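You operate a simulated robot arm through the tools that you are given. There is no shell and no other tool. Be economical: measure what you need, move in short steps, check, and stop when the job is done.

You are at the controls of a simulated robot arm. One attempt, no reset.

TASK
Shut the wash bench drawer. Then take the orange filter from the top of the pale bench and leave it on top of the sponge tray. Then put three of the small grey filters from the top of the pale bench on top of the carton there. Then take the green tee and leave it on the top of the pale bench. Then take the green filter from the top of the side table and put it on the blue plate on the top of the long steel bench. The order counts. Set down upright: orange filter, green filter.

It is judged by the outcome, as a careful person would: the job done as asked, and still so three seconds after it is handed in. It fails if anything else is knocked over, pushed out of place, dropped, spilled or broken.

THE ROBOT
A 5-joint arm with a two-finger parallel gripper on a trunk, on a base that drives. Base frame: it is fixed to the floor where the robot stands at the start and does not move with it; the origin is under the middle of the robot, x ahead of it, y to its left, z up; the surface under the hand at the start is at about z = 90. Units: cm, degrees, N and s.
It reaches about 113.4 cm from its shoulder. Its first joint turns from -149.0 to 149.0 degrees. Places, roughly: blue plate (10x8x1 cm) [-590, -560, 90]; carton [350, 125, 100]; green filter (6x6x10 cm) [-870, -730, 80]; green tee (16x10x6 cm) [370, 300, 90]; orange filter (6x6x10 cm) [280, 100, 90]; small grey filter (4x4x4 cm) [320, 120, 90]; sponge tray (15x11x4 cm) [300, 110, 90]; top of the pale bench [320, 140, 90]; wash bench drawer [70, -10, 80]. Payload 1.57 kg.
The tool frame sits at the grasp point between the pads (the TCP): z along the fingers, y along the line on which they close. The tips reach 3 cm beyond it. Largest opening 11 cm; finger width 2.4, thickness 1.2; the body of the gripper, 4.8 by 11.2 cm, starts 7.8 cm behind the TCP.
Orientation is told as [roll, pitch, yaw] about the base's x, y, z axes, in that order, counted from this pose: with the fingers straight down and closing along the base's y, the tool's x points along the base's -x, its y along +y and its z along -z.

THE INTERFACE
- The arm moves only by the tool arm_command. Its argument "plan" is a list of rows, each a list of 7 numbers: the shift along the base's x, y, z in units of 250 mm (1.0 is 250 mm), then the turn, a rotation vector about the base's x, y, z in units of 120 degrees (1.0 is 120 degrees), then the closure in counts, from 0 (fully open) to 255 (shut). In form: [[x, y, z, wx, wy, wz, hand], ...]. A call has 1 to 20 rows; each row is the pose to reach, as a shift and turn from the pose commanded when the call began. A call with a number of a shift or a turn outside -1 to 1 is refused whole. Each row takes 0.2 s and may step no farther than 5 cm and 8.6 degrees from the row before; otherwise, or with a gripper value out of range, the whole call is refused. Where a pose cannot be reached the arm comes as near as it can. A force on the tool above 40 N (or 10 N above the force at the start of the call, whichever is more), or a blocked arm, ends the call early, and 0.2 s more pass. Each finger travels about 7.2 cm/s and halts on what it meets, pressing with about 37 N; the grip force reading is that of the motor and also rises with nothing between the fingers. The clock runs only during rows and for 0.2 s after the last one: add rows that repeat a pose to give the fingers time. The reply holds the time, the measured pose of the TCP, the force on the tool along the base axes, the opening and the grip force, in the units named above and with some noise, with the torque about the TCP (base axes, N m) and any sound that the robot's microphone picked up.
- Cameras (640 x 400 px; columns grow to the right, rows downward): "scene" is now at [2.69, 19.9, 172.99]; the picture's right is [-0.17, -0.99, 0.00], its down [-0.77, 0.13, -0.62] and it looks along [0.61, -0.10, -0.78] (base axes); focal length 262 px, centre (320, 200). "wrist" rides on the gripper at [7, 1.6, -14.1] in the tool frame; the picture's right is [-0.23, 0.97, 0.00], its down [-0.86, -0.20, -0.48] and it looks along [-0.47, -0.11, 0.88] (tool axes); focal length 222 px, centre (320, 200). There is no depth. A picture from a camera that has moved, and an enlarged one, comes with that camera's place and axes in the base frame and with its lens.
- grab_frame(camera): a new picture of that camera. The clock stands still meanwhile.
- move_column(by): slides the trunk up (or, below 0, down) by that many cm; the arm and the scene camera ride with it, the base frame stays. It gives what a move gives, with no picture.
- steer(legs): drives the robot by 1 to 6 legs, each [ahead, turn to the left] in cm and degrees, along the robot's own axes; the way and the turn of a leg run together, so that a leg with both is an arc; at most 150 cm and 180 degrees a leg. The arm and the cameras ride along, it lands a little off, and it stops where it bumps. It gives what a move gives.
- aim_head(pan, tilt): turns the head with the scene camera to pan (to the left, within 155 degrees either way) and tilt (down, from -29 to 69), counted from straight ahead of the robot. It gives what a move gives.
- zoom(camera, box): a new picture of the part [left, top, right, bottom] of that camera's present view, enlarged. The clock stands still meanwhile.
- finish_job(): hands the job in; it is judged then, once.

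Go step by step. Nothing tells you exact positions but the pictures and the camera data: compare them with the known pose of the tool, close in by small moves and look again before you grip or let go. The budget is 196 turns and 182 pictures, counting those below and the enlarged ones. Unless the task says otherwise, let go and move clear before handing in.

The tools are called after "Request:" by a JSON object that holds its "api" and its "payload". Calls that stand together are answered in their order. arm_command: Moves the arm, as the interface text tells. Its arguments: {"type":"object","properties":{"plan":{"type":"array"}},"required":["plan"]} The other tools are called the same way: move_column (by) slides the trunk up or down; steer (legs) drives the base; aim_head (pan, tilt) turns the head that bears the scene camera; grab_frame (camera) takes a picture; zoom (camera, box) takes an enlarged picture of a part of a camera's view; finish_job () hands the job in.

At the start:

```text
time: 0.0
position: [76.08, -25.37, 102.51]
orientation: [0.0, -0.1, -0.1]
contact_force: [0.6, -0.5, -0.8]
torque: [-0.03, 0.02, 0.01]
grip_width: 10.99
gripper_force: 0.0
trunk travel left (down, up): [-75.7, 21.3]
robot x, y, heading: [0.06, 3.97, -0.0]
head pan, tilt: [-9.5, 51.7]
```

scene: 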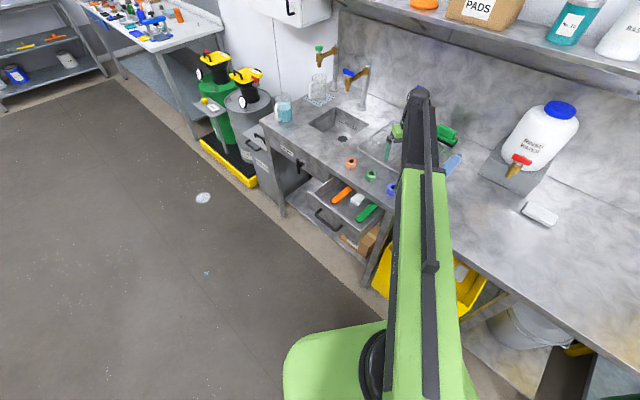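
wrist: 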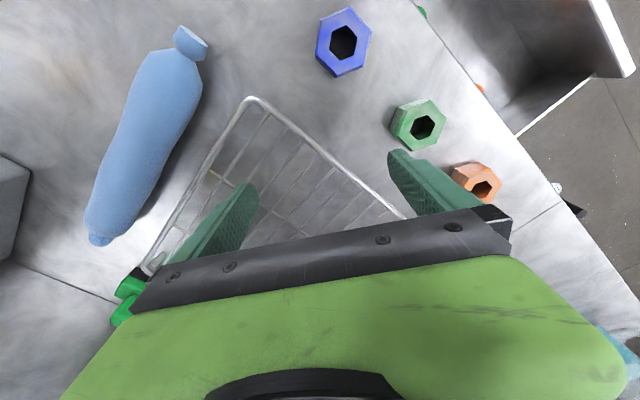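

The wash bench is ahead with its drawer open, left of the arm in the picture. I'll look closer at the drawer before pushing it.

Request:
{"api": "zoom", "payload": {"camera": "scene", "box": [240, 80, 440, 280]}}

Request:
{"api": "zoom", "payload": {"camera": "scene", "box": [0, 0, 300, 190]}}

```text
2.00 times, centred on (340, 180) of scene
camera zoom: at [2.69, 19.9, 172.99], right [-0.17, -0.99, 0.0], down [-0.77, 0.13, -0.62], along [0.61, -0.1, -0.78], focal length 524 px, centre (280, 240)
```

zoom: 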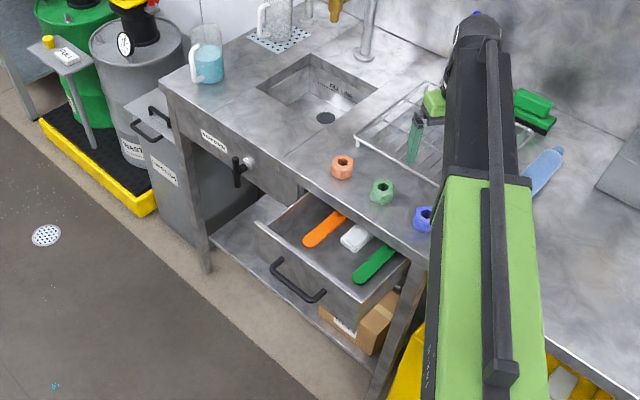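

```text
2.11 times, centred on (150, 95) of scene
camera zoom: at [2.69, 19.9, 172.99], right [-0.17, -0.99, 0.0], down [-0.77, 0.13, -0.62], along [0.61, -0.1, -0.78], focal length 552 px, centre (678, 421)
```

zoom: 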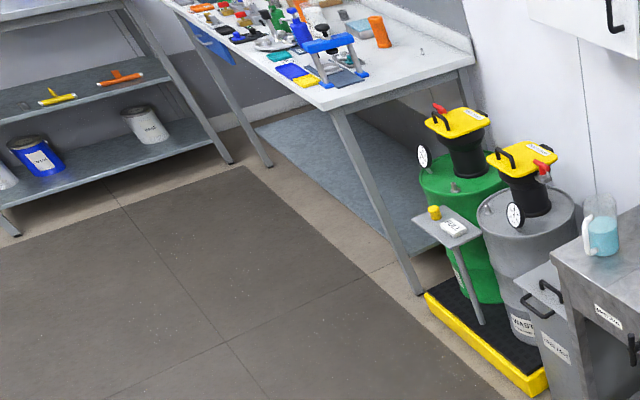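

The bench runs at a slant: its front edge goes along (-0.78,-0.62), so the drawer shuts along about (0.62,-0.78). I'll close the fingers, spin the tool to match, and bring it out in front of the drawer handle.

Request:
{"api": "arm_command", "payload": {"plan": [[0, 0, 0.1, 0, 0, 0, 120], [-0.076, 0.16, 0.12, 0, 0, -0.07, 255], [-0.152, 0.32, 0.13, 0, 0, -0.14, 255], [-0.228, 0.48, 0.13, 0, 0, -0.21, 255], [-0.304, 0.64, 0.13, 0, 0, -0.28, 255], [-0.38, 0.8, 0.13, 0, 0, -0.35, 255], [-0.456, 0.96, 0.13, 0, 0, -0.42, 255], [-0.456, 0.96, 0.13, 0, 0, -0.43, 255]]}}

Request:
{"api": "arm_command", "payload": {"plan": [[-0.076, 0.16, 0, 0, 0, 0, 255], [-0.152, 0.32, 0, 0, 0, 0, 255], [-0.228, 0.48, 0, 0, 0, 0, 255], [-0.3, 0.64, 0, 0, 0, 0, 255], [-0.3, 0.64, 0, 0, 0, 0, 255]]}}

Request:
{"api": "grab_frame", "payload": {"camera": "scene"}}

Request:
{"api": "grab_frame", "payload": {"camera": "wrist"}}

```text
time: 1.8
position: [64.65, -1.29, 102.4]
orientation: [0.0, -0.1, -51.7]
contact_force: [0.1, 1.1, 0.5]
torque: [0.01, -0.02, 0.0]
grip_width: 0.01
gripper_force: 21.3
out of reach, approached as far as the arm can: row 1, 2, 3, 4, 5, 6, 7, 8
trunk travel left (down, up): [-75.7, 21.3]
robot x, y, heading: [-0.09, 3.94, 0.1]
head pan, tilt: [-9.5, 51.7]
```

```text
time: 3.0
position: [57.01, 14.75, 102.53]
orientation: [0.1, -0.1, -51.7]
contact_force: [-0.1, -0.9, 1.0]
torque: [0.03, 0.0, 0.0]
grip_width: 0.01
gripper_force: 21.3
trunk travel left (down, up): [-75.7, 21.3]
robot x, y, heading: [0.2, 3.89, -0.1]
head pan, tilt: [-9.5, 51.7]
```

```text
177 pictures are left
camera scene: at [2.7, 19.89, 172.99], right [-0.17, -0.99, 0.0], down [-0.77, 0.13, -0.62], along [0.61, -0.1, -0.78], focal length 262 px, centre (320, 200)
```

scene: 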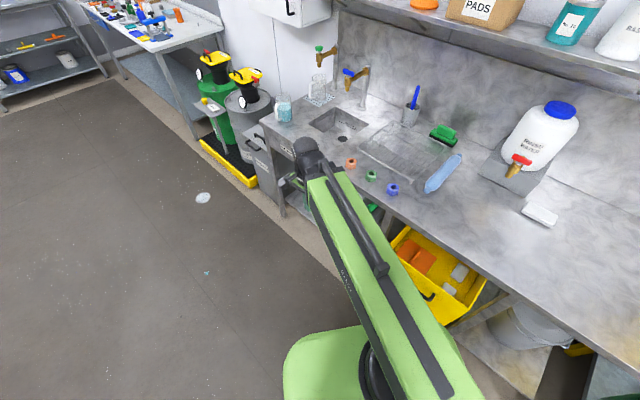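

```text
176 pictures are left
camera wrist: at [53.96, 21.13, 116.49], right [0.9, 0.43, 0.0], down [0.37, -0.79, 0.48], along [0.2, -0.43, -0.88], focal length 222 px, centre (320, 200)
```

wrist: 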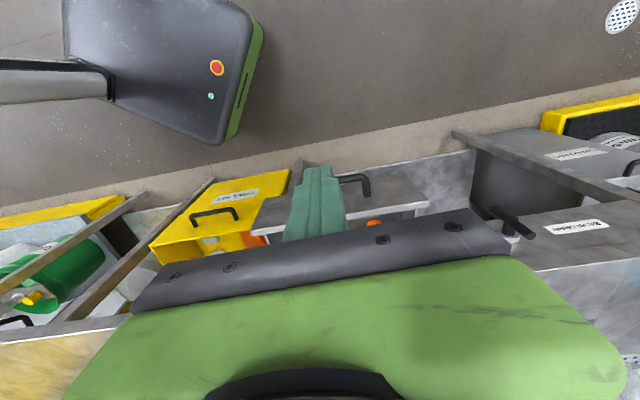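

The tool stands in front of the drawer, about 12 cm outward from the handle. Lowering it to handle height and looking.

Request:
{"api": "arm_command", "payload": {"plan": [[0, 0, -0.18, 0, 0, 0, 255], [0, 0, -0.36, 0, 0, 0, 255], [0, 0, -0.54, 0, 0, 0, 255], [0, 0, -0.72, 0, 0, 0, 255], [0, 0, -0.9, 0, 0, 0, 255], [0, 0, -1, 0, 0, 0, 255]]}}

Request:
{"api": "grab_frame", "payload": {"camera": "wrist"}}

Request:
{"api": "zoom", "payload": {"camera": "scene", "box": [240, 80, 440, 280]}}

```text
time: 4.4
position: [56.45, 15.18, 102.57]
orientation: [0.0, -0.1, -51.7]
contact_force: [-0.9, -0.3, 0.5]
torque: [0.01, -0.04, -0.02]
grip_width: 0.0
gripper_force: 21.4
out of reach, approached as far as the arm can: row 1, 2, 3, 4, 5, 6
trunk travel left (down, up): [-75.7, 21.3]
robot x, y, heading: [0.16, 3.9, 0.1]
head pan, tilt: [-9.5, 51.7]
```

```text
175 pictures are left
camera wrist: at [53.28, 21.69, 116.5], right [0.9, 0.43, 0.0], down [0.37, -0.79, 0.48], along [0.2, -0.43, -0.88], focal length 222 px, centre (320, 200)
```

wrist: 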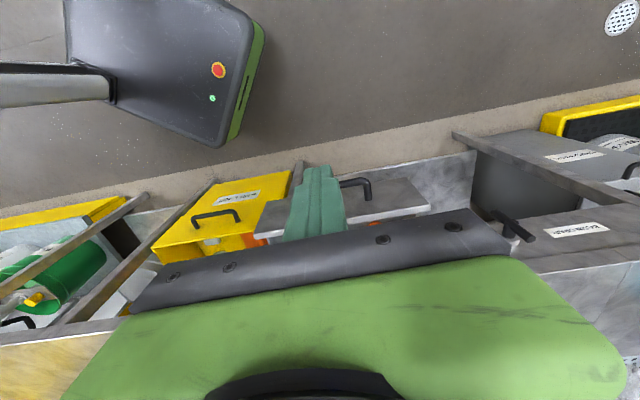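

```text
2.00 times, centred on (340, 180) of scene
camera zoom: at [2.64, 19.94, 172.98], right [-0.17, -0.99, 0.0], down [-0.77, 0.13, -0.62], along [0.61, -0.1, -0.78], focal length 524 px, centre (280, 240)
```

zoom: 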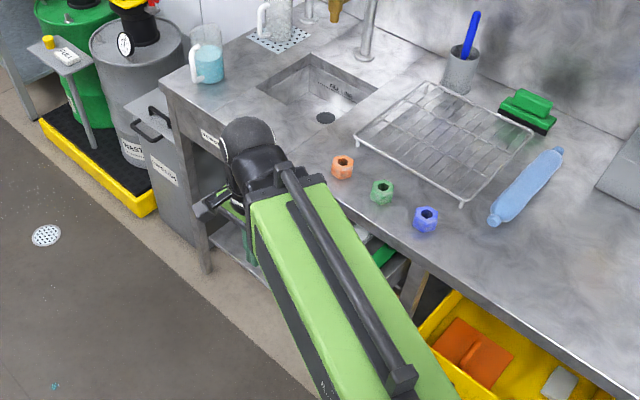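

The arm won't change height with the tool upright, so I'll use the trunk for vertical moves. Lowering by 26 cm.

Request:
{"api": "move_column", "payload": {"by": -26}}

Request:
{"api": "grab_frame", "payload": {"camera": "wrist"}}

Request:
{"api": "grab_frame", "payload": {"camera": "scene"}}

```text
time: 7.1
position: [56.32, 15.16, 76.4]
orientation: [0.1, -0.1, -51.7]
contact_force: [0.1, -0.5, -0.9]
torque: [0.02, -0.01, 0.04]
grip_width: 0.0
gripper_force: 21.4
trunk travel left (down, up): [-49.7, 47.3]
robot x, y, heading: [-0.2, 4.13, 0.1]
head pan, tilt: [-9.5, 51.7]
```

```text
173 pictures are left
camera wrist: at [53.32, 21.69, 90.5], right [0.9, 0.43, 0.0], down [0.37, -0.79, 0.48], along [0.2, -0.43, -0.88], focal length 222 px, centre (320, 200)
```

wrist: 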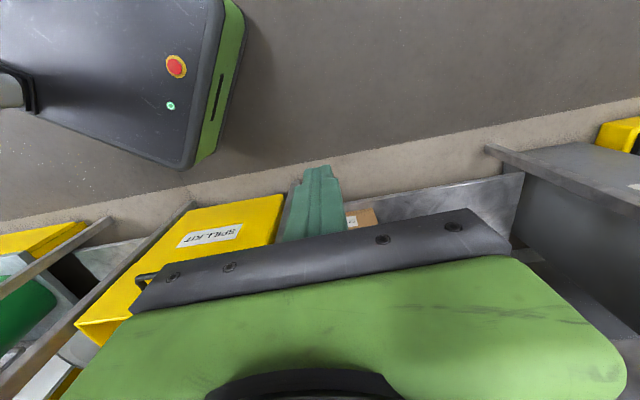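

```text
172 pictures are left
camera scene: at [2.68, 19.9, 146.99], right [-0.17, -0.99, 0.0], down [-0.77, 0.13, -0.62], along [0.61, -0.1, -0.78], focal length 262 px, centre (320, 200)
```

scene: 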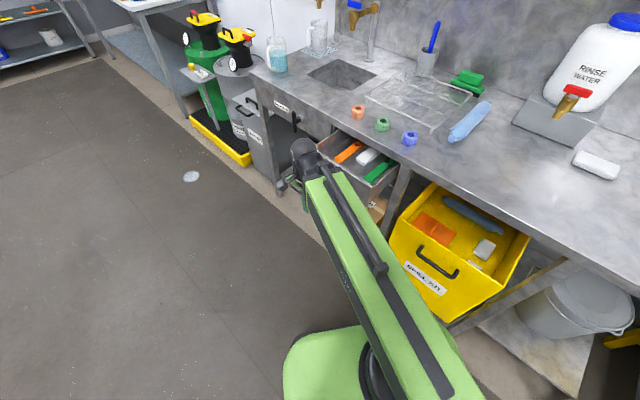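

Tips are at handle height in front of the drawer. Pushing inward along the drawer's slide.

Request:
{"api": "arm_command", "payload": {"plan": [[0.0622, -0.0783, 0, 0, 0, 0, 255], [0.1244, -0.1566, 0, 0, 0, 0, 255], [0.1866, -0.2349, 0, 0, 0, 0, 255], [0.2488, -0.3132, 0, 0, 0, 0, 255], [0.311, -0.3915, 0, 0, 0, 0, 255]]}}

Request:
{"api": "grab_frame", "payload": {"camera": "scene"}}

Request:
{"api": "grab_frame", "payload": {"camera": "wrist"}}

```text
time: 8.3
position: [64.34, 5.32, 76.39]
orientation: [-0.1, 0.0, -51.7]
contact_force: [0.2, -0.1, 0.7]
torque: [0.02, 0.02, 0.0]
grip_width: 0.01
gripper_force: 21.0
trunk travel left (down, up): [-49.7, 47.3]
robot x, y, heading: [-0.16, 4.13, 0.0]
head pan, tilt: [-9.5, 51.7]
```

```text
171 pictures are left
camera scene: at [2.7, 19.9, 146.99], right [-0.17, -0.99, 0.0], down [-0.77, 0.13, -0.62], along [0.61, -0.1, -0.78], focal length 262 px, centre (320, 200)
```

scene: 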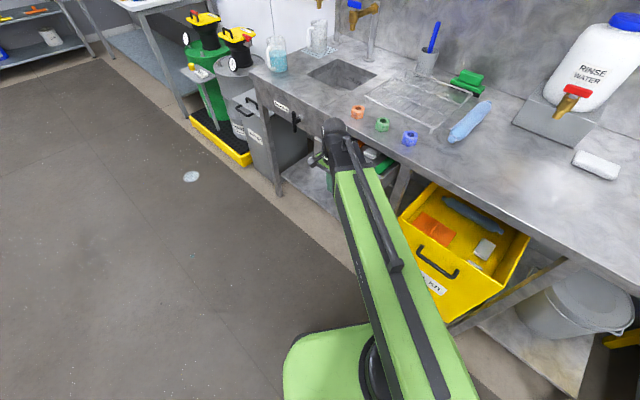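

```text
170 pictures are left
camera wrist: at [61.17, 11.87, 90.49], right [0.9, 0.43, 0.0], down [0.37, -0.79, 0.48], along [0.2, -0.43, -0.88], focal length 222 px, centre (320, 200)
```

wrist: 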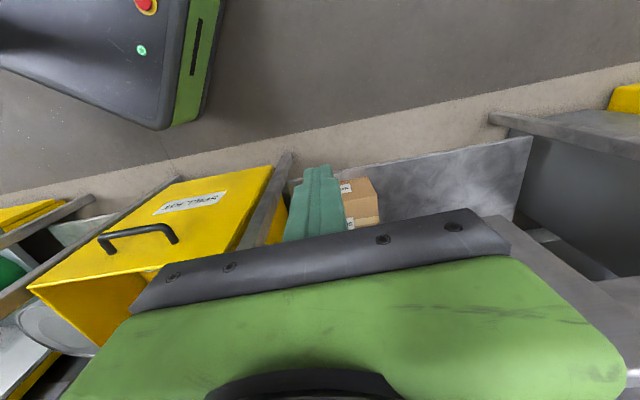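

No contact felt yet. Continuing the push in small steps.

Request:
{"api": "arm_command", "payload": {"plan": [[0.0498, -0.0626, 0, 0, 0, 0, 255], [0.0996, -0.1252, 0, 0, 0, 0, 255], [0.1494, -0.1878, 0, 0, 0, 0, 255]]}}

Request:
{"api": "zoom", "payload": {"camera": "scene", "box": [240, 60, 440, 260]}}

```text
time: 9.1
position: [67.98, 0.76, 76.43]
orientation: [0.0, -0.2, -51.7]
contact_force: [0.7, -0.1, -0.4]
torque: [-0.02, 0.01, 0.03]
grip_width: 0.0
gripper_force: 21.9
trunk travel left (down, up): [-49.7, 47.3]
robot x, y, heading: [-0.07, 4.1, 0.0]
head pan, tilt: [-9.5, 51.7]
```

```text
2.00 times, centred on (340, 160) of scene
camera zoom: at [2.7, 19.91, 146.99], right [-0.17, -0.99, 0.0], down [-0.77, 0.13, -0.62], along [0.61, -0.1, -0.78], focal length 524 px, centre (280, 280)
```

zoom: 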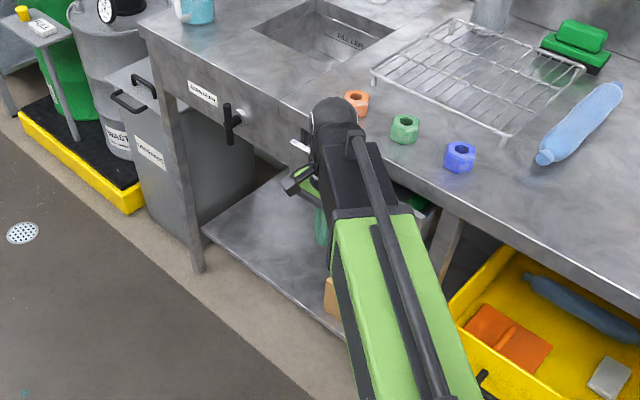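

The drawer appears to be riding in freely. Continuing until it stops.

Request:
{"api": "arm_command", "payload": {"plan": [[0.0373, -0.047, 0, 0, 0, 0, 255], [0.0746, -0.094, 0, 0, 0, 0, 255], [0.112, -0.141, 0, 0, 0, 0, 255]]}}

Request:
{"api": "zoom", "payload": {"camera": "scene", "box": [240, 60, 440, 260]}}

Request:
{"api": "grab_frame", "payload": {"camera": "wrist"}}

```text
time: 9.9
position: [70.77, -2.75, 76.51]
orientation: [0.0, -0.1, -51.7]
contact_force: [0.3, 0.8, -0.4]
torque: [0.0, -0.02, 0.0]
grip_width: 0.02
gripper_force: 21.4
trunk travel left (down, up): [-49.7, 47.3]
robot x, y, heading: [-0.13, 3.94, 0.1]
head pan, tilt: [-9.5, 51.7]
```

```text
2.00 times, centred on (340, 160) of scene
camera zoom: at [2.69, 19.91, 146.99], right [-0.17, -0.99, 0.0], down [-0.77, 0.13, -0.62], along [0.61, -0.1, -0.78], focal length 524 px, centre (280, 280)
```

zoom: 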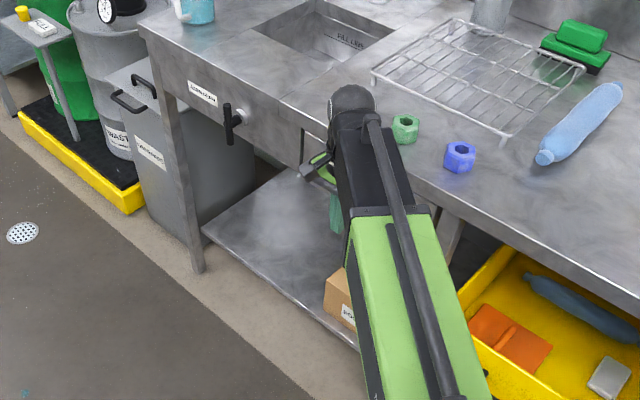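

```text
167 pictures are left
camera wrist: at [67.66, 3.72, 90.49], right [0.9, 0.43, 0.0], down [0.37, -0.79, 0.48], along [0.2, -0.43, -0.88], focal length 222 px, centre (320, 200)
```

wrist: 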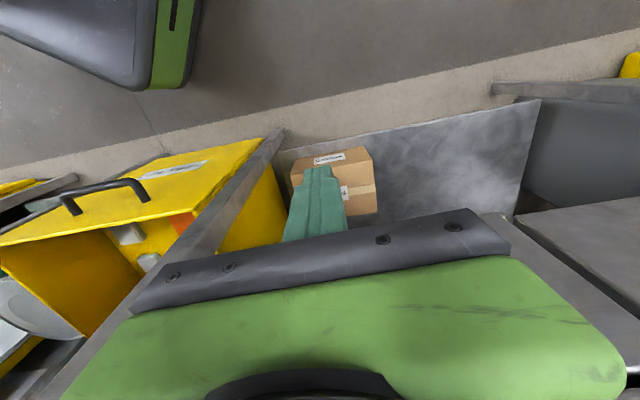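

Nearly flush by my estimate. A few more 1 cm steps, watching for the stop.

Request:
{"api": "arm_command", "payload": {"plan": [[0.025, -0.0313, 0, 0, 0, 0, 255], [0.05, -0.0626, 0, 0, 0, 0, 255], [0.0622, -0.0783, 0, 0, 0, 0, 255]]}}

Request:
{"api": "zoom", "payload": {"camera": "scene", "box": [240, 60, 440, 260]}}

```text
time: 10.3
position: [70.9, -3.05, 76.46]
orientation: [-0.1, 0.8, -51.6]
contact_force: [-7.1, 7.2, -1.2]
torque: [-0.29, -0.32, -0.17]
grip_width: 0.01
gripper_force: 21.6
trunk travel left (down, up): [-49.7, 47.3]
robot x, y, heading: [-0.13, 3.96, 0.1]
head pan, tilt: [-9.5, 51.7]
stopped in row 2: the force on the tool passed its limit at 53 N (the readings are from after the stop); the commanded pose is now the measured one
```

```text
2.00 times, centred on (340, 160) of scene
camera zoom: at [2.63, 19.94, 146.99], right [-0.17, -0.99, 0.0], down [-0.77, 0.13, -0.62], along [0.61, -0.1, -0.78], focal length 524 px, centre (280, 280)
```

zoom: 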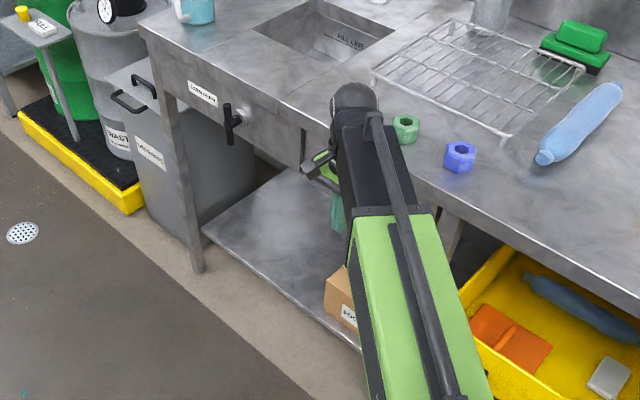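

It met a hard stop. I'll back straight out and look at the drawer.

Request:
{"api": "arm_command", "payload": {"plan": [[-0.0995, 0.1253, 0, 0, 0, 0, 255], [-0.199, 0.2506, 0, 0, 0, 0, 255], [-0.2986, 0.376, 0, 0, 0, 0, 255], [-0.398, 0.501, 0, 0, 0, 0, 255], [-0.5, 0.63, 0, 0, 0, 0, 255]]}}

Request:
{"api": "move_column", "payload": {"by": 40}}

Request:
{"api": "grab_frame", "payload": {"camera": "wrist"}}

Request:
{"api": "grab_frame", "payload": {"camera": "scene"}}

```text
time: 11.5
position: [58.49, 12.7, 76.37]
orientation: [-0.1, 0.6, -51.7]
contact_force: [-0.5, -0.2, 0.9]
torque: [0.01, 0.0, 0.02]
grip_width: 0.0
gripper_force: 21.5
trunk travel left (down, up): [-49.7, 47.3]
robot x, y, heading: [-0.09, 4.09, -0.1]
head pan, tilt: [-9.5, 51.7]
```

```text
time: 15.4
position: [58.56, 12.61, 116.45]
orientation: [-0.1, 0.6, -51.5]
contact_force: [0.0, -0.5, -0.2]
torque: [0.06, 0.01, 0.02]
grip_width: 0.0
gripper_force: 21.4
trunk travel left (down, up): [-89.7, 7.3]
robot x, y, heading: [0.13, 3.89, -0.0]
head pan, tilt: [-9.5, 51.7]
```

```text
165 pictures are left
camera wrist: at [55.57, 19.01, 130.57], right [0.9, 0.43, 0.0], down [0.38, -0.8, 0.47], along [0.2, -0.43, -0.88], focal length 222 px, centre (320, 200)
```

wrist: 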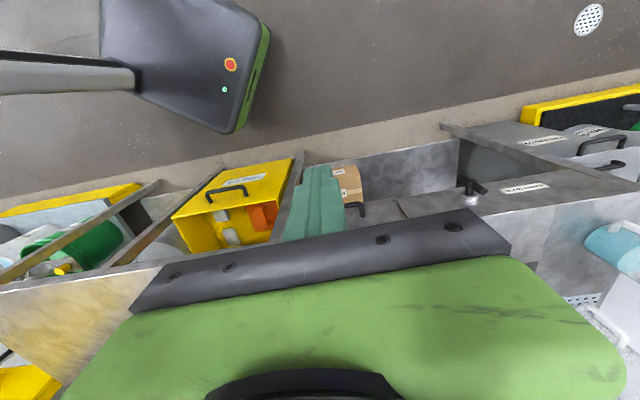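

```text
164 pictures are left
camera scene: at [2.68, 19.91, 186.98], right [-0.17, -0.99, 0.0], down [-0.77, 0.13, -0.62], along [0.61, -0.1, -0.78], focal length 262 px, centre (320, 200)
```

scene: 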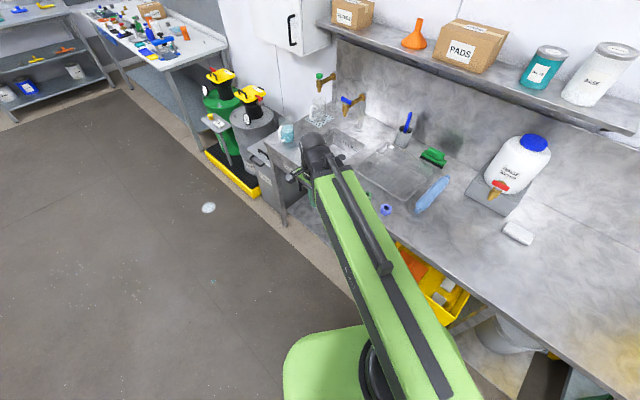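

The drawer looks flush. I'll swing the arm left out of the way to confirm and view the pale bench.

Request:
{"api": "arm_command", "payload": {"plan": [[-0.08, 0.12, 0, 0, 0, 0, 255], [-0.16, 0.24, 0, 0, 0, 0, 255], [-0.24, 0.36, 0, 0, 0, 0, 255], [-0.32, 0.48, 0, 0, 0, 0, 255], [-0.4, 0.6, 0, 0, 0, 0, 255], [-0.48, 0.72, 0, 0, 0, 0, 255], [-0.56, 0.84, 0, 0, 0, 0, 255]]}}

Request:
{"api": "aim_head", "payload": {"pan": -5, "tilt": 45}}

Request:
{"api": "zoom", "payload": {"camera": "scene", "box": [200, 80, 480, 255]}}

Request:
{"api": "aim_head", "payload": {"pan": 25, "tilt": 20}}

Request:
{"api": "grab_frame", "payload": {"camera": "scene"}}

```text
time: 17.0
position: [46.8, 35.31, 116.41]
orientation: [-0.3, 0.5, -51.6]
contact_force: [-0.8, 0.5, -0.8]
torque: [-0.03, -0.01, 0.01]
grip_width: 0.0
gripper_force: 21.4
out of reach, approached as far as the arm can: row 2, 3, 4, 5, 6, 7
trunk travel left (down, up): [-89.7, 7.3]
robot x, y, heading: [-0.26, 4.16, 0.1]
head pan, tilt: [-9.5, 51.7]
```

```text
time: 17.6
position: [46.74, 35.3, 116.41]
orientation: [-0.3, 0.6, -51.6]
contact_force: [0.1, 0.2, 0.3]
torque: [0.03, 0.02, 0.0]
grip_width: 0.0
gripper_force: 21.2
trunk travel left (down, up): [-89.7, 7.3]
robot x, y, heading: [-0.53, 3.61, 0.2]
head pan, tilt: [-5.0, 45.0]
```

```text
2.29 times, centred on (340, 168) of scene
camera zoom: at [3.32, 20.46, 187.89], right [-0.09, -1.0, 0.0], down [-0.7, 0.06, -0.71], along [0.7, -0.06, -0.71], focal length 599 px, centre (274, 274)
```

zoom: 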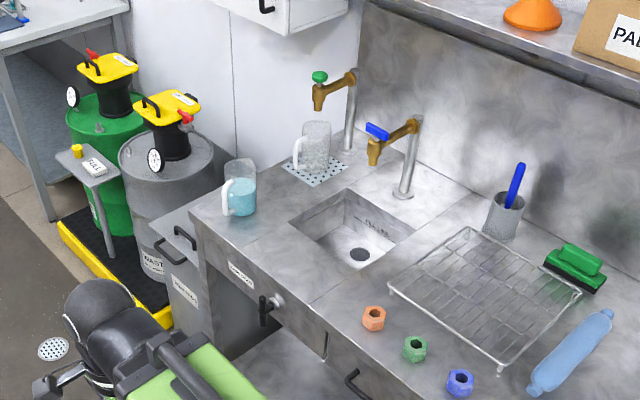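

```text
time: 18.6
position: [46.96, 35.33, 116.48]
orientation: [-0.3, 0.5, -51.7]
contact_force: [-0.4, 0.9, 0.4]
torque: [0.05, 0.02, -0.02]
grip_width: 0.03
gripper_force: 21.4
trunk travel left (down, up): [-89.7, 7.3]
robot x, y, heading: [-0.18, 4.11, 0.4]
head pan, tilt: [25.0, 20.0]
```

```text
162 pictures are left
camera scene: at [3.67, 25.09, 191.76], right [0.42, -0.91, 0.0], down [-0.31, -0.14, -0.94], along [0.85, 0.4, -0.34], focal length 262 px, centre (320, 200)
```

scene: 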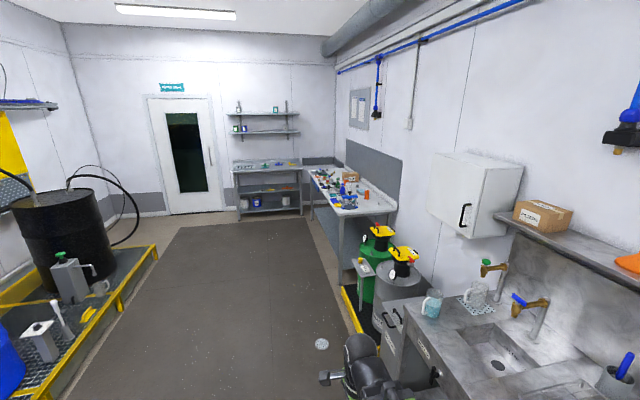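

The drawer is shut. The pale bench stands ahead-left, its front edge in line with the wash bench; I'll drive along the open floor to a spot facing it.

Request:
{"api": "steer", "payload": {"legs": [[0, 34.8], [150, 0], [110, 0]]}}

Request:
{"api": "aim_head", "payload": {"pan": -30, "tilt": 40}}

Request:
{"api": "grab_frame", "payload": {"camera": "scene"}}

```text
time: 32.7
position: [231.48, 201.38, 116.48]
orientation: [-0.4, 0.5, -16.5]
contact_force: [0.1, -0.2, -0.1]
torque: [0.0, 0.02, 0.02]
grip_width: 0.02
gripper_force: 21.2
trunk travel left (down, up): [-89.7, 7.3]
robot x, y, heading: [211.0, 148.84, 35.3]
head pan, tilt: [25.0, 20.0]
```

```text
time: 34.0
position: [231.46, 201.42, 116.45]
orientation: [-0.4, 0.6, -16.5]
contact_force: [-0.5, 0.0, -0.3]
torque: [0.0, 0.02, 0.03]
grip_width: 0.01
gripper_force: 20.7
trunk travel left (down, up): [-89.7, 7.3]
robot x, y, heading: [211.11, 148.94, 35.3]
head pan, tilt: [-30.0, 40.0]
```

```text
161 pictures are left
camera scene: at [205.91, 161.06, 188.63], right [0.09, -1.0, 0.0], down [-0.64, -0.06, -0.77], along [0.76, 0.07, -0.64], focal length 262 px, centre (320, 200)
```

scene: 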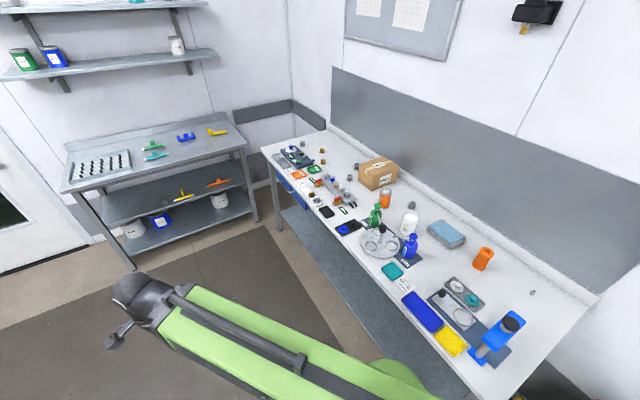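

Now I see the crowded pale bench well. Zooming to identify the items.

Request:
{"api": "zoom", "payload": {"camera": "scene", "box": [260, 120, 420, 220]}}

Request:
{"api": "zoom", "payload": {"camera": "scene", "box": [350, 170, 590, 320]}}

Request:
{"api": "zoom", "payload": {"camera": "scene", "box": [60, 100, 260, 225]}}

```text
4.00 times, centred on (340, 170) of scene
camera zoom: at [205.91, 161.06, 188.63], right [0.09, -1.0, 0.0], down [-0.64, -0.06, -0.77], along [0.76, 0.07, -0.64], focal length 1049 px, centre (240, 320)
```

zoom: 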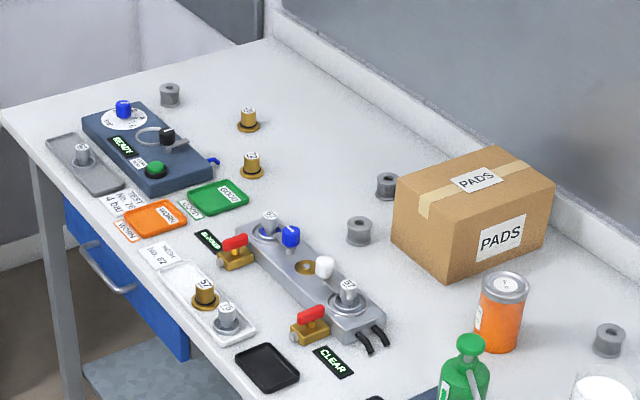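

```text
2.67 times, centred on (470, 245) of scene
camera zoom: at [205.91, 161.06, 188.63], right [0.09, -1.0, 0.0], down [-0.64, -0.06, -0.77], along [0.76, 0.07, -0.64], focal length 699 px, centre (-80, 80)
```

zoom: 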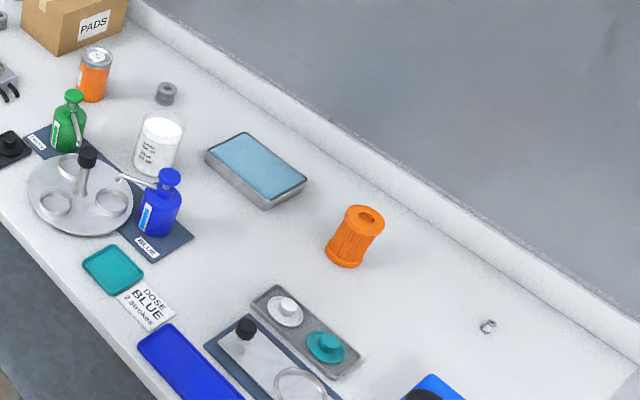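

```text
3.20 times, centred on (160, 162) of scene
camera zoom: at [205.91, 161.06, 188.63], right [0.09, -1.0, 0.0], down [-0.64, -0.06, -0.77], along [0.76, 0.07, -0.64], focal length 839 px, centre (832, 320)
```

zoom: 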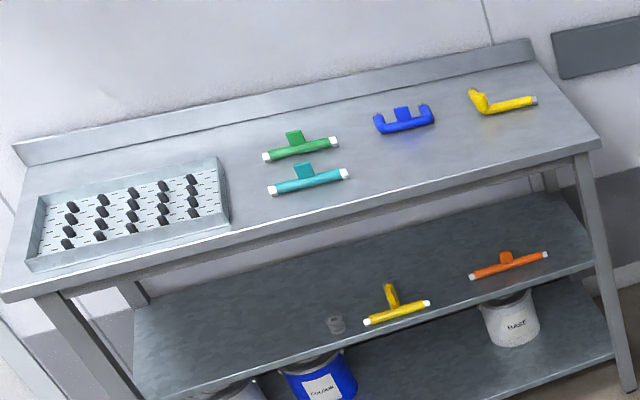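

Identified: orange pleated filter near (283,96), sponge tray near (300,107), carton near (348,136), grey ring filters near (321,119), (344,155), (359,150). Driving to face the bench.

Request:
{"api": "steer", "payload": {"legs": [[70, -0.5], [0, -88]]}}

Request:
{"api": "aim_head", "payload": {"pan": -15, "tilt": 50}}

Request:
{"api": "grab_frame", "payload": {"camera": "scene"}}

Request:
{"api": "grab_frame", "payload": {"camera": "wrist"}}

```text
time: 41.7
position: [323.28, 170.73, 116.4]
orientation: [-0.2, 0.3, -106.0]
contact_force: [0.0, 0.2, -0.8]
torque: [-0.09, 0.01, 0.02]
grip_width: 0.0
gripper_force: 21.0
trunk travel left (down, up): [-89.7, 7.3]
robot x, y, heading: [267.04, 188.02, -53.9]
head pan, tilt: [-30.0, 40.0]
```

```text
time: 42.5
position: [323.24, 170.4, 116.4]
orientation: [-0.4, 0.6, -106.0]
contact_force: [-0.5, 1.2, 1.5]
torque: [0.01, -0.04, 0.03]
grip_width: 0.0
gripper_force: 21.3
trunk travel left (down, up): [-89.7, 7.3]
robot x, y, heading: [267.23, 187.67, -53.7]
head pan, tilt: [-15.0, 50.0]
```

```text
157 pictures are left
camera scene: at [280.78, 194.55, 187.22], right [-0.93, -0.36, 0.0], down [-0.28, 0.71, -0.64], along [0.23, -0.6, -0.77], focal length 262 px, centre (320, 200)
```

scene: 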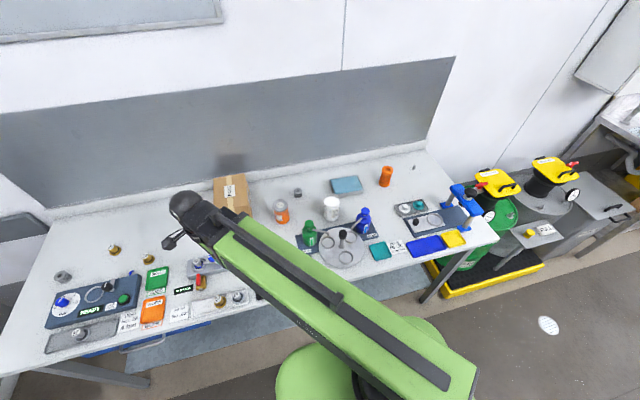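

```text
156 pictures are left
camera wrist: at [326.73, 176.53, 130.58], right [0.87, -0.49, -0.01], down [-0.43, -0.77, 0.47], along [-0.23, -0.41, -0.88], focal length 222 px, centre (320, 200)
```

wrist: 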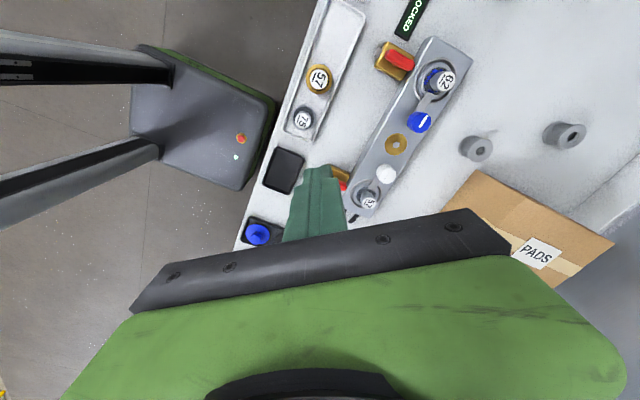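

Swinging the open hand over to hover above the orange filter in three equal legs.

Request:
{"api": "arm_command", "payload": {"plan": [[-0.089, -0.165, 0, 0, 0, 0, 0], [-0.179, -0.331, 0, 0, 0, 0, 0], [-0.268, -0.496, 0, 0, 0, 0, 0], [-0.357, -0.661, 0, 0, 0, 0, 0], [-0.447, -0.827, 0, 0, 0, 0, 0], [-0.536, -0.992, 0, 0, 0, 0, 0]]}}

Request:
{"api": "arm_command", "payload": {"plan": [[-0.089, -0.165, 0, 0, 0, 0, 0], [-0.179, -0.331, 0, 0, 0, 0, 0], [-0.268, -0.496, 0, 0, 0, 0, 0], [-0.357, -0.661, 0, 0, 0, 0, 0], [-0.447, -0.827, 0, 0, 0, 0, 0], [-0.536, -0.992, 0, 0, 0, 0, 0]]}}

Request:
{"api": "arm_command", "payload": {"plan": [[-0.089, -0.165, 0, 0, 0, 0, 0], [-0.179, -0.331, 0, 0, 0, 0, 0], [-0.268, -0.496, 0, 0, 0, 0, 0], [-0.357, -0.661, 0, 0, 0, 0, 0], [-0.447, -0.827, 0, 0, 0, 0, 0], [-0.5, -0.96, 0, 0, 0, 0, 0]]}}

Request:
{"api": "grab_frame", "payload": {"camera": "wrist"}}

Request:
{"api": "grab_frame", "payload": {"camera": "scene"}}

```text
time: 43.9
position: [309.94, 145.49, 116.55]
orientation: [-0.3, 0.6, -105.9]
contact_force: [0.7, -0.1, 0.1]
torque: [0.0, 0.0, 0.01]
grip_width: 11.01
gripper_force: 0.0
trunk travel left (down, up): [-89.7, 7.3]
robot x, y, heading: [266.7, 187.99, -54.0]
head pan, tilt: [-15.0, 50.0]
```

```text
time: 45.3
position: [296.56, 120.74, 116.42]
orientation: [-0.3, 0.6, -105.9]
contact_force: [0.1, 0.7, -0.3]
torque: [0.0, 0.0, -0.04]
grip_width: 10.99
gripper_force: 0.0
trunk travel left (down, up): [-89.7, 7.3]
robot x, y, heading: [267.31, 187.86, -53.9]
head pan, tilt: [-15.0, 50.0]
```

```text
time: 46.7
position: [283.94, 96.94, 116.3]
orientation: [-0.4, 0.5, -105.9]
contact_force: [-0.4, -0.2, -0.3]
torque: [-0.01, 0.0, 0.01]
grip_width: 10.99
gripper_force: 0.1
trunk travel left (down, up): [-89.7, 7.3]
robot x, y, heading: [266.96, 187.83, -53.5]
head pan, tilt: [-15.0, 50.0]
```

```text
155 pictures are left
camera wrist: at [287.45, 102.84, 130.55], right [0.87, -0.49, -0.01], down [-0.43, -0.77, 0.47], along [-0.23, -0.41, -0.88], focal length 222 px, centre (320, 200)
```

wrist: 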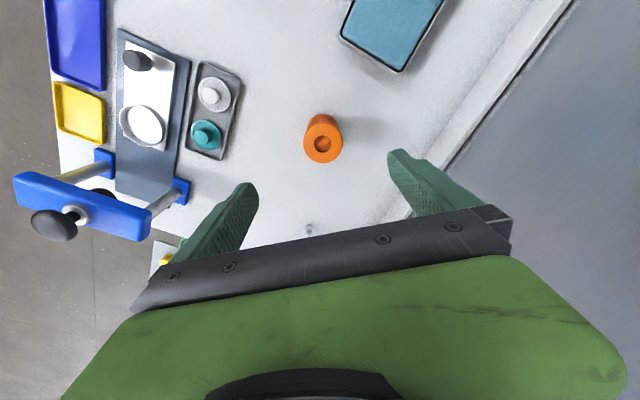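

```text
154 pictures are left
camera scene: at [280.83, 194.53, 187.21], right [-0.93, -0.36, 0.0], down [-0.28, 0.71, -0.64], along [0.23, -0.6, -0.77], focal length 262 px, centre (320, 200)
```

scene: 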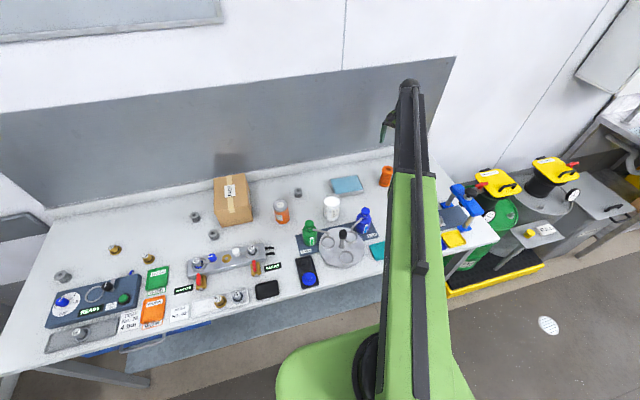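

The filter stands at about (284.0, 96.2), almost exactly under the hand. Nudging and lowering with the trunk.

Request:
{"api": "arm_command", "payload": {"plan": [[0.002, -0.028, 0, 0, 0, 0, 0], [0.002, -0.028, 0, 0, 0, 0, 0]]}}

Request:
{"api": "move_column", "payload": {"by": -12}}

Request:
{"api": "grab_frame", "payload": {"camera": "wrist"}}

```text
time: 47.3
position: [284.1, 96.05, 116.36]
orientation: [-0.3, 0.5, -106.0]
contact_force: [-0.7, 1.1, 0.0]
torque: [-0.03, 0.0, 0.0]
grip_width: 11.02
gripper_force: 0.0
trunk travel left (down, up): [-89.7, 7.3]
robot x, y, heading: [267.06, 188.02, -53.6]
head pan, tilt: [-15.0, 50.0]
```

```text
time: 48.8
position: [284.02, 96.25, 104.44]
orientation: [-0.3, 0.6, -106.0]
contact_force: [-0.2, -0.3, 0.7]
torque: [0.04, 0.02, 0.03]
grip_width: 10.99
gripper_force: 0.1
trunk travel left (down, up): [-77.7, 19.3]
robot x, y, heading: [266.7, 188.12, -53.9]
head pan, tilt: [-15.0, 50.0]
```

```text
153 pictures are left
camera wrist: at [287.6, 102.24, 118.57], right [0.87, -0.49, -0.01], down [-0.43, -0.77, 0.47], along [-0.23, -0.41, -0.88], focal length 222 px, centre (320, 200)
```

wrist: 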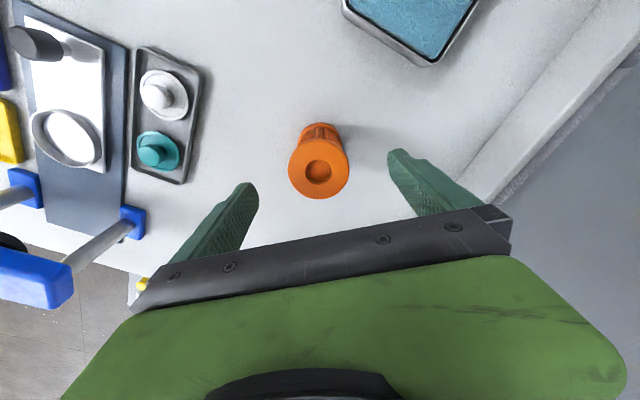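

Well centred between the fingers. Lowering 9 cm more and gripping.

Request:
{"api": "move_column", "payload": {"by": -9}}

Request:
{"api": "arm_command", "payload": {"plan": [[0, 0, 0, 0, 0, 0, 100], [0, 0, 0, 0, 0, 0, 160], [0, 0, 0, 0, 0, 0, 200], [0, 0, 0, 0, 0, 0, 200], [0, 0, 0, 0, 0, 0, 200]]}}

Request:
{"api": "grab_frame", "payload": {"camera": "wrist"}}

```text
time: 50.0
position: [284.21, 96.24, 95.45]
orientation: [-0.3, 0.6, -105.9]
contact_force: [-0.5, 0.3, -0.8]
torque: [-0.02, -0.01, -0.03]
grip_width: 10.99
gripper_force: 0.1
trunk travel left (down, up): [-68.7, 28.3]
robot x, y, heading: [266.92, 188.16, -53.9]
head pan, tilt: [-15.0, 50.0]
```

```text
time: 51.2
position: [284.02, 96.16, 95.44]
orientation: [-0.4, 0.6, -106.0]
contact_force: [-0.4, -0.4, 0.7]
torque: [-0.01, 0.01, 0.0]
grip_width: 5.47
gripper_force: 37.2
trunk travel left (down, up): [-68.7, 28.3]
robot x, y, heading: [267.02, 187.85, -53.7]
head pan, tilt: [-15.0, 50.0]
```

```text
152 pictures are left
camera wrist: at [287.61, 102.24, 109.56], right [0.87, -0.49, -0.01], down [-0.43, -0.77, 0.47], along [-0.23, -0.41, -0.88], focal length 222 px, centre (320, 200)
```

wrist: 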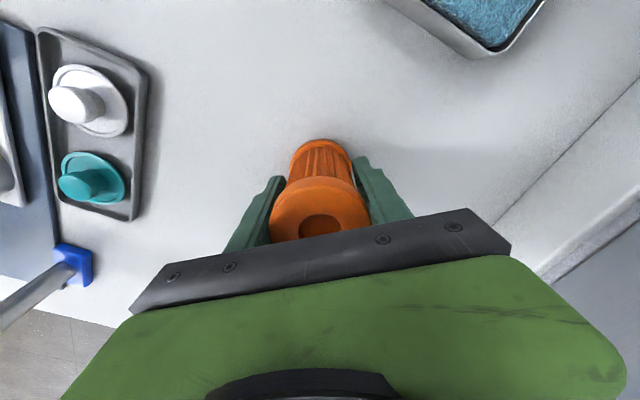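

Gripped. Lifting 12 cm and moving toward the tray.

Request:
{"api": "move_column", "payload": {"by": 14}}

Request:
{"api": "grab_frame", "payload": {"camera": "wrist"}}

Request:
{"api": "zoom", "payload": {"camera": "scene", "box": [280, 130, 440, 230]}}

```text
time: 52.9
position: [284.12, 96.12, 109.38]
orientation: [-0.4, 0.6, -106.0]
contact_force: [0.1, -0.2, -2.2]
torque: [-0.04, 0.03, 0.01]
grip_width: 5.46
gripper_force: 37.3
trunk travel left (down, up): [-82.7, 14.3]
robot x, y, heading: [266.98, 188.03, -53.9]
head pan, tilt: [-15.0, 50.0]
```

```text
151 pictures are left
camera wrist: at [287.62, 102.23, 123.55], right [0.87, -0.49, -0.01], down [-0.43, -0.77, 0.47], along [-0.23, -0.41, -0.88], focal length 222 px, centre (320, 200)
```

wrist: 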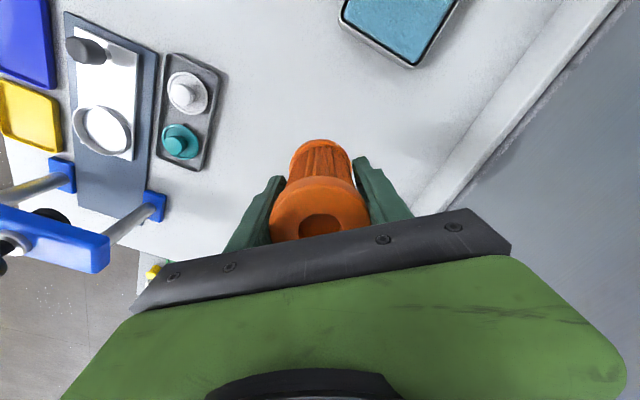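

```text
4.00 times, centred on (360, 180) of scene
camera zoom: at [280.85, 194.54, 180.2], right [-0.93, -0.36, 0.0], down [-0.28, 0.71, -0.64], along [0.23, -0.6, -0.77], focal length 1049 px, centre (160, 280)
```

zoom: 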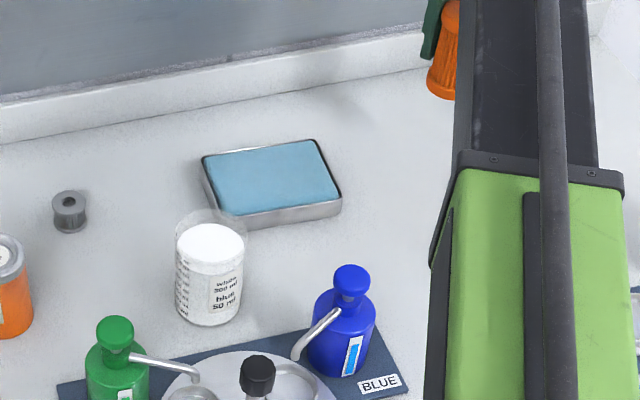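

Tray centre is about (300, 107.5), rim top near z 94. Moving above it.

Request:
{"api": "arm_command", "payload": {"plan": [[0.127, 0.091, 0, 0, 0, 0, 200], [0.254, 0.182, 0, 0, 0, 0, 200], [0.382, 0.274, 0, 0, 0, 0, 200], [0.509, 0.365, 0, 0, 0, 0, 200], [0.636, 0.456, 0, 0, 0, 0, 200], [0.636, 0.456, 0, 0, 0, 0, 200]]}}

Request:
{"api": "grab_frame", "payload": {"camera": "wrist"}}

Request:
{"api": "zoom", "payload": {"camera": "scene", "box": [280, 130, 440, 230]}}

```text
time: 54.3
position: [299.81, 107.79, 109.5]
orientation: [-0.3, 0.6, -106.0]
contact_force: [-0.4, 0.3, -0.6]
torque: [0.02, -0.01, 0.02]
grip_width: 5.49
gripper_force: 37.2
out of reach, approached as far as the arm can: row 3
trunk travel left (down, up): [-82.7, 14.3]
robot x, y, heading: [266.92, 187.52, -54.0]
head pan, tilt: [-15.0, 50.0]
```

```text
149 pictures are left
camera wrist: at [303.48, 113.81, 123.56], right [0.87, -0.49, -0.01], down [-0.43, -0.77, 0.47], along [-0.23, -0.41, -0.88], focal length 222 px, centre (320, 200)
```

wrist: 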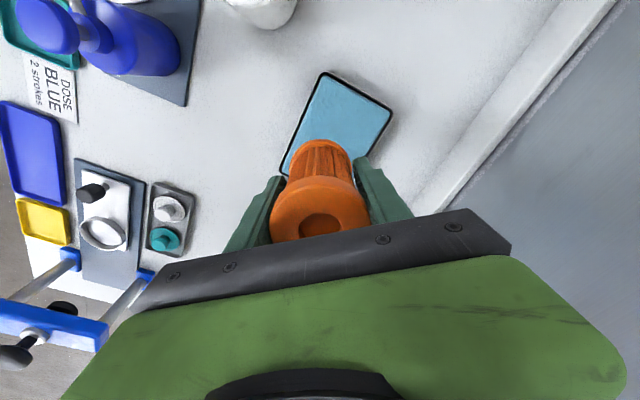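

```text
4.00 times, centred on (360, 180) of scene
camera zoom: at [280.84, 194.54, 180.21], right [-0.93, -0.36, 0.0], down [-0.28, 0.71, -0.64], along [0.23, -0.6, -0.77], focal length 1049 px, centre (160, 280)
```

zoom: 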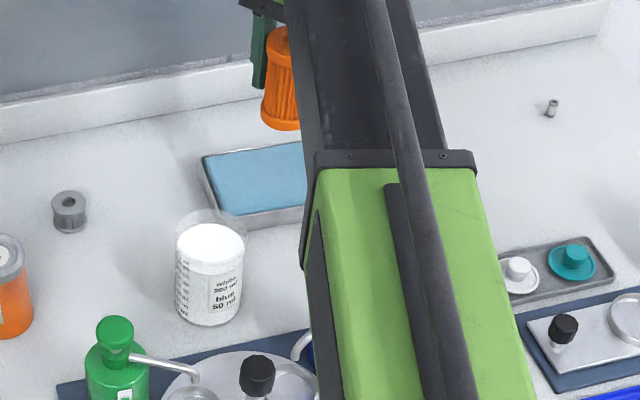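

Wrist view puts the tray centre at about (301.2, 106.9). Adjusting and lowering near contact.

Request:
{"api": "arm_command", "payload": {"plan": [[0.05, -0.03, 0, 0, 0, 0, 200], [0.05, -0.03, 0, 0, 0, 0, 200]]}}

Request:
{"api": "move_column", "payload": {"by": -8.8}}

Request:
{"api": "grab_frame", "payload": {"camera": "wrist"}}

Request:
{"api": "zoom", "payload": {"camera": "scene", "box": [280, 130, 440, 230]}}

```text
time: 54.9
position: [301.34, 106.98, 109.47]
orientation: [-0.4, 0.6, -106.0]
contact_force: [0.9, 0.1, -0.8]
torque: [0.0, -0.02, 0.0]
grip_width: 5.46
gripper_force: 36.9
trunk travel left (down, up): [-82.7, 14.3]
robot x, y, heading: [267.37, 188.06, -53.9]
head pan, tilt: [-15.0, 50.0]
```

```text
time: 56.1
position: [301.14, 106.9, 100.69]
orientation: [-0.3, 0.6, -105.9]
contact_force: [0.2, 0.3, 0.0]
torque: [0.0, -0.03, 0.01]
grip_width: 5.48
gripper_force: 37.5
trunk travel left (down, up): [-73.9, 23.1]
robot x, y, heading: [267.03, 188.14, -53.8]
head pan, tilt: [-15.0, 50.0]
```

```text
147 pictures are left
camera wrist: at [304.72, 113.02, 114.77], right [0.87, -0.49, -0.01], down [-0.43, -0.77, 0.47], along [-0.23, -0.41, -0.88], focal length 222 px, centre (320, 200)
```

wrist: 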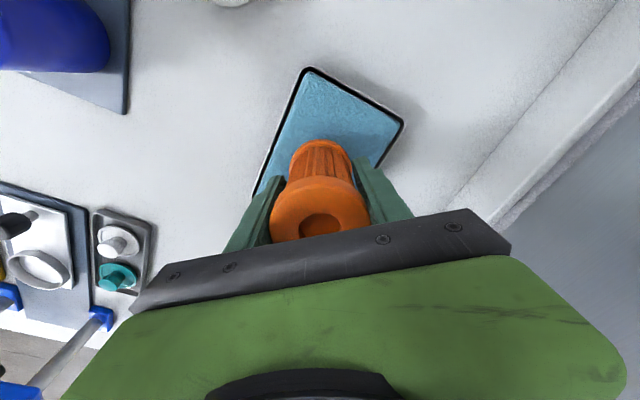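

```text
4.00 times, centred on (360, 180) of scene
camera zoom: at [280.85, 194.56, 171.41], right [-0.93, -0.36, 0.0], down [-0.28, 0.71, -0.64], along [0.23, -0.6, -0.77], focal length 1049 px, centre (160, 280)
```

zoom: 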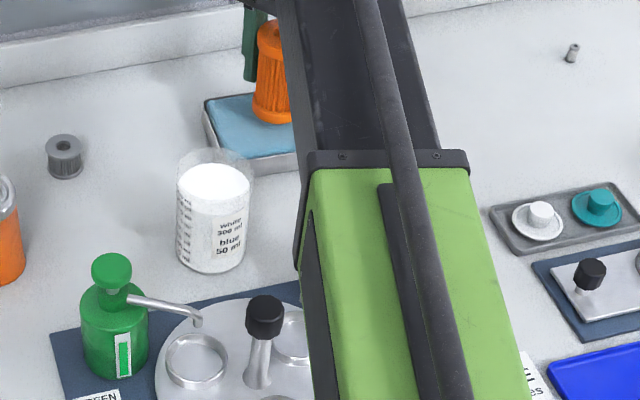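

Centred on the tray. Lowering in small steps until contact.

Request:
{"api": "move_column", "payload": {"by": -0.8}}

Request:
{"api": "move_column", "payload": {"by": -0.4}}

```text
time: 56.7
position: [301.23, 106.91, 99.83]
orientation: [-0.3, 0.6, -106.0]
contact_force: [-0.4, 0.2, -1.2]
torque: [0.02, -0.02, -0.02]
grip_width: 5.48
gripper_force: 37.1
trunk travel left (down, up): [-73.1, 23.9]
robot x, y, heading: [267.02, 187.87, -53.9]
head pan, tilt: [-15.0, 50.0]
```

```text
time: 57.2
position: [301.22, 106.92, 99.42]
orientation: [-0.3, 0.6, -106.0]
contact_force: [0.6, 0.1, -0.8]
torque: [0.01, 0.02, -0.01]
grip_width: 5.48
gripper_force: 36.8
trunk travel left (down, up): [-72.7, 24.3]
robot x, y, heading: [267.01, 187.74, -53.8]
head pan, tilt: [-15.0, 50.0]
```

Request:
{"api": "move_column", "payload": {"by": -0.4}}

Request:
{"api": "zoom", "payload": {"camera": "scene", "box": [320, 120, 400, 180]}}

Request:
{"api": "grab_frame", "payload": {"camera": "wrist"}}

```text
time: 57.8
position: [301.26, 106.92, 99.04]
orientation: [-0.3, 0.7, -106.0]
contact_force: [-0.4, 0.8, -1.0]
torque: [-0.02, 0.03, 0.0]
grip_width: 5.49
gripper_force: 36.9
trunk travel left (down, up): [-72.3, 24.7]
robot x, y, heading: [267.21, 187.74, -54.1]
head pan, tilt: [-15.0, 50.0]
```

```text
6.67 times, centred on (360, 150) of scene
camera zoom: at [280.85, 194.56, 169.8], right [-0.93, -0.36, 0.0], down [-0.28, 0.71, -0.64], along [0.23, -0.6, -0.77], focal length 1748 px, centre (53, 533)
```

zoom: 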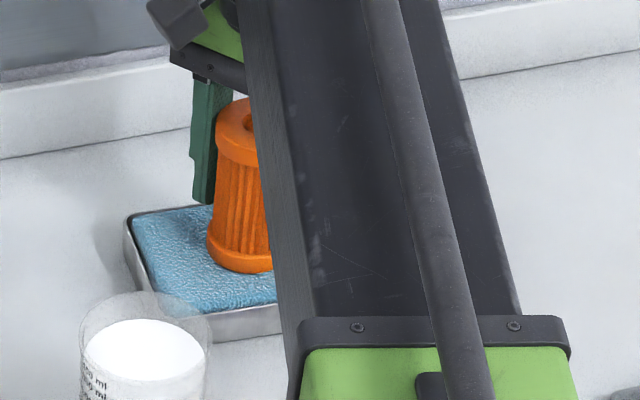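

```text
144 pictures are left
camera wrist: at [304.72, 113.02, 113.16], right [0.87, -0.49, -0.01], down [-0.43, -0.77, 0.47], along [-0.23, -0.41, -0.88], focal length 222 px, centre (320, 200)
```

wrist: 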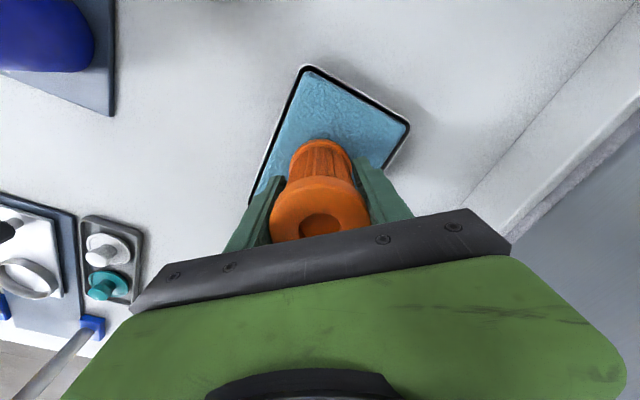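

No contact force yet; continuing down gently.

Request:
{"api": "move_column", "payload": {"by": -0.3}}

Request:
{"api": "move_column", "payload": {"by": -0.3}}

```text
time: 58.3
position: [301.31, 106.95, 98.78]
orientation: [-0.2, 0.5, -106.0]
contact_force: [2.9, -5.3, 18.5]
torque: [-0.25, -0.35, -0.05]
grip_width: 5.48
gripper_force: 36.9
trunk travel left (down, up): [-72.0, 25.0]
robot x, y, heading: [267.24, 188.31, -54.1]
head pan, tilt: [-15.0, 50.0]
```

```text
time: 58.8
position: [301.19, 107.12, 98.62]
orientation: [-0.3, 0.6, -105.9]
contact_force: [3.6, -5.5, 31.0]
torque: [-0.03, -0.42, -0.06]
grip_width: 5.49
gripper_force: 36.5
trunk travel left (down, up): [-71.7, 25.3]
robot x, y, heading: [267.3, 187.89, -53.8]
head pan, tilt: [-15.0, 50.0]
```

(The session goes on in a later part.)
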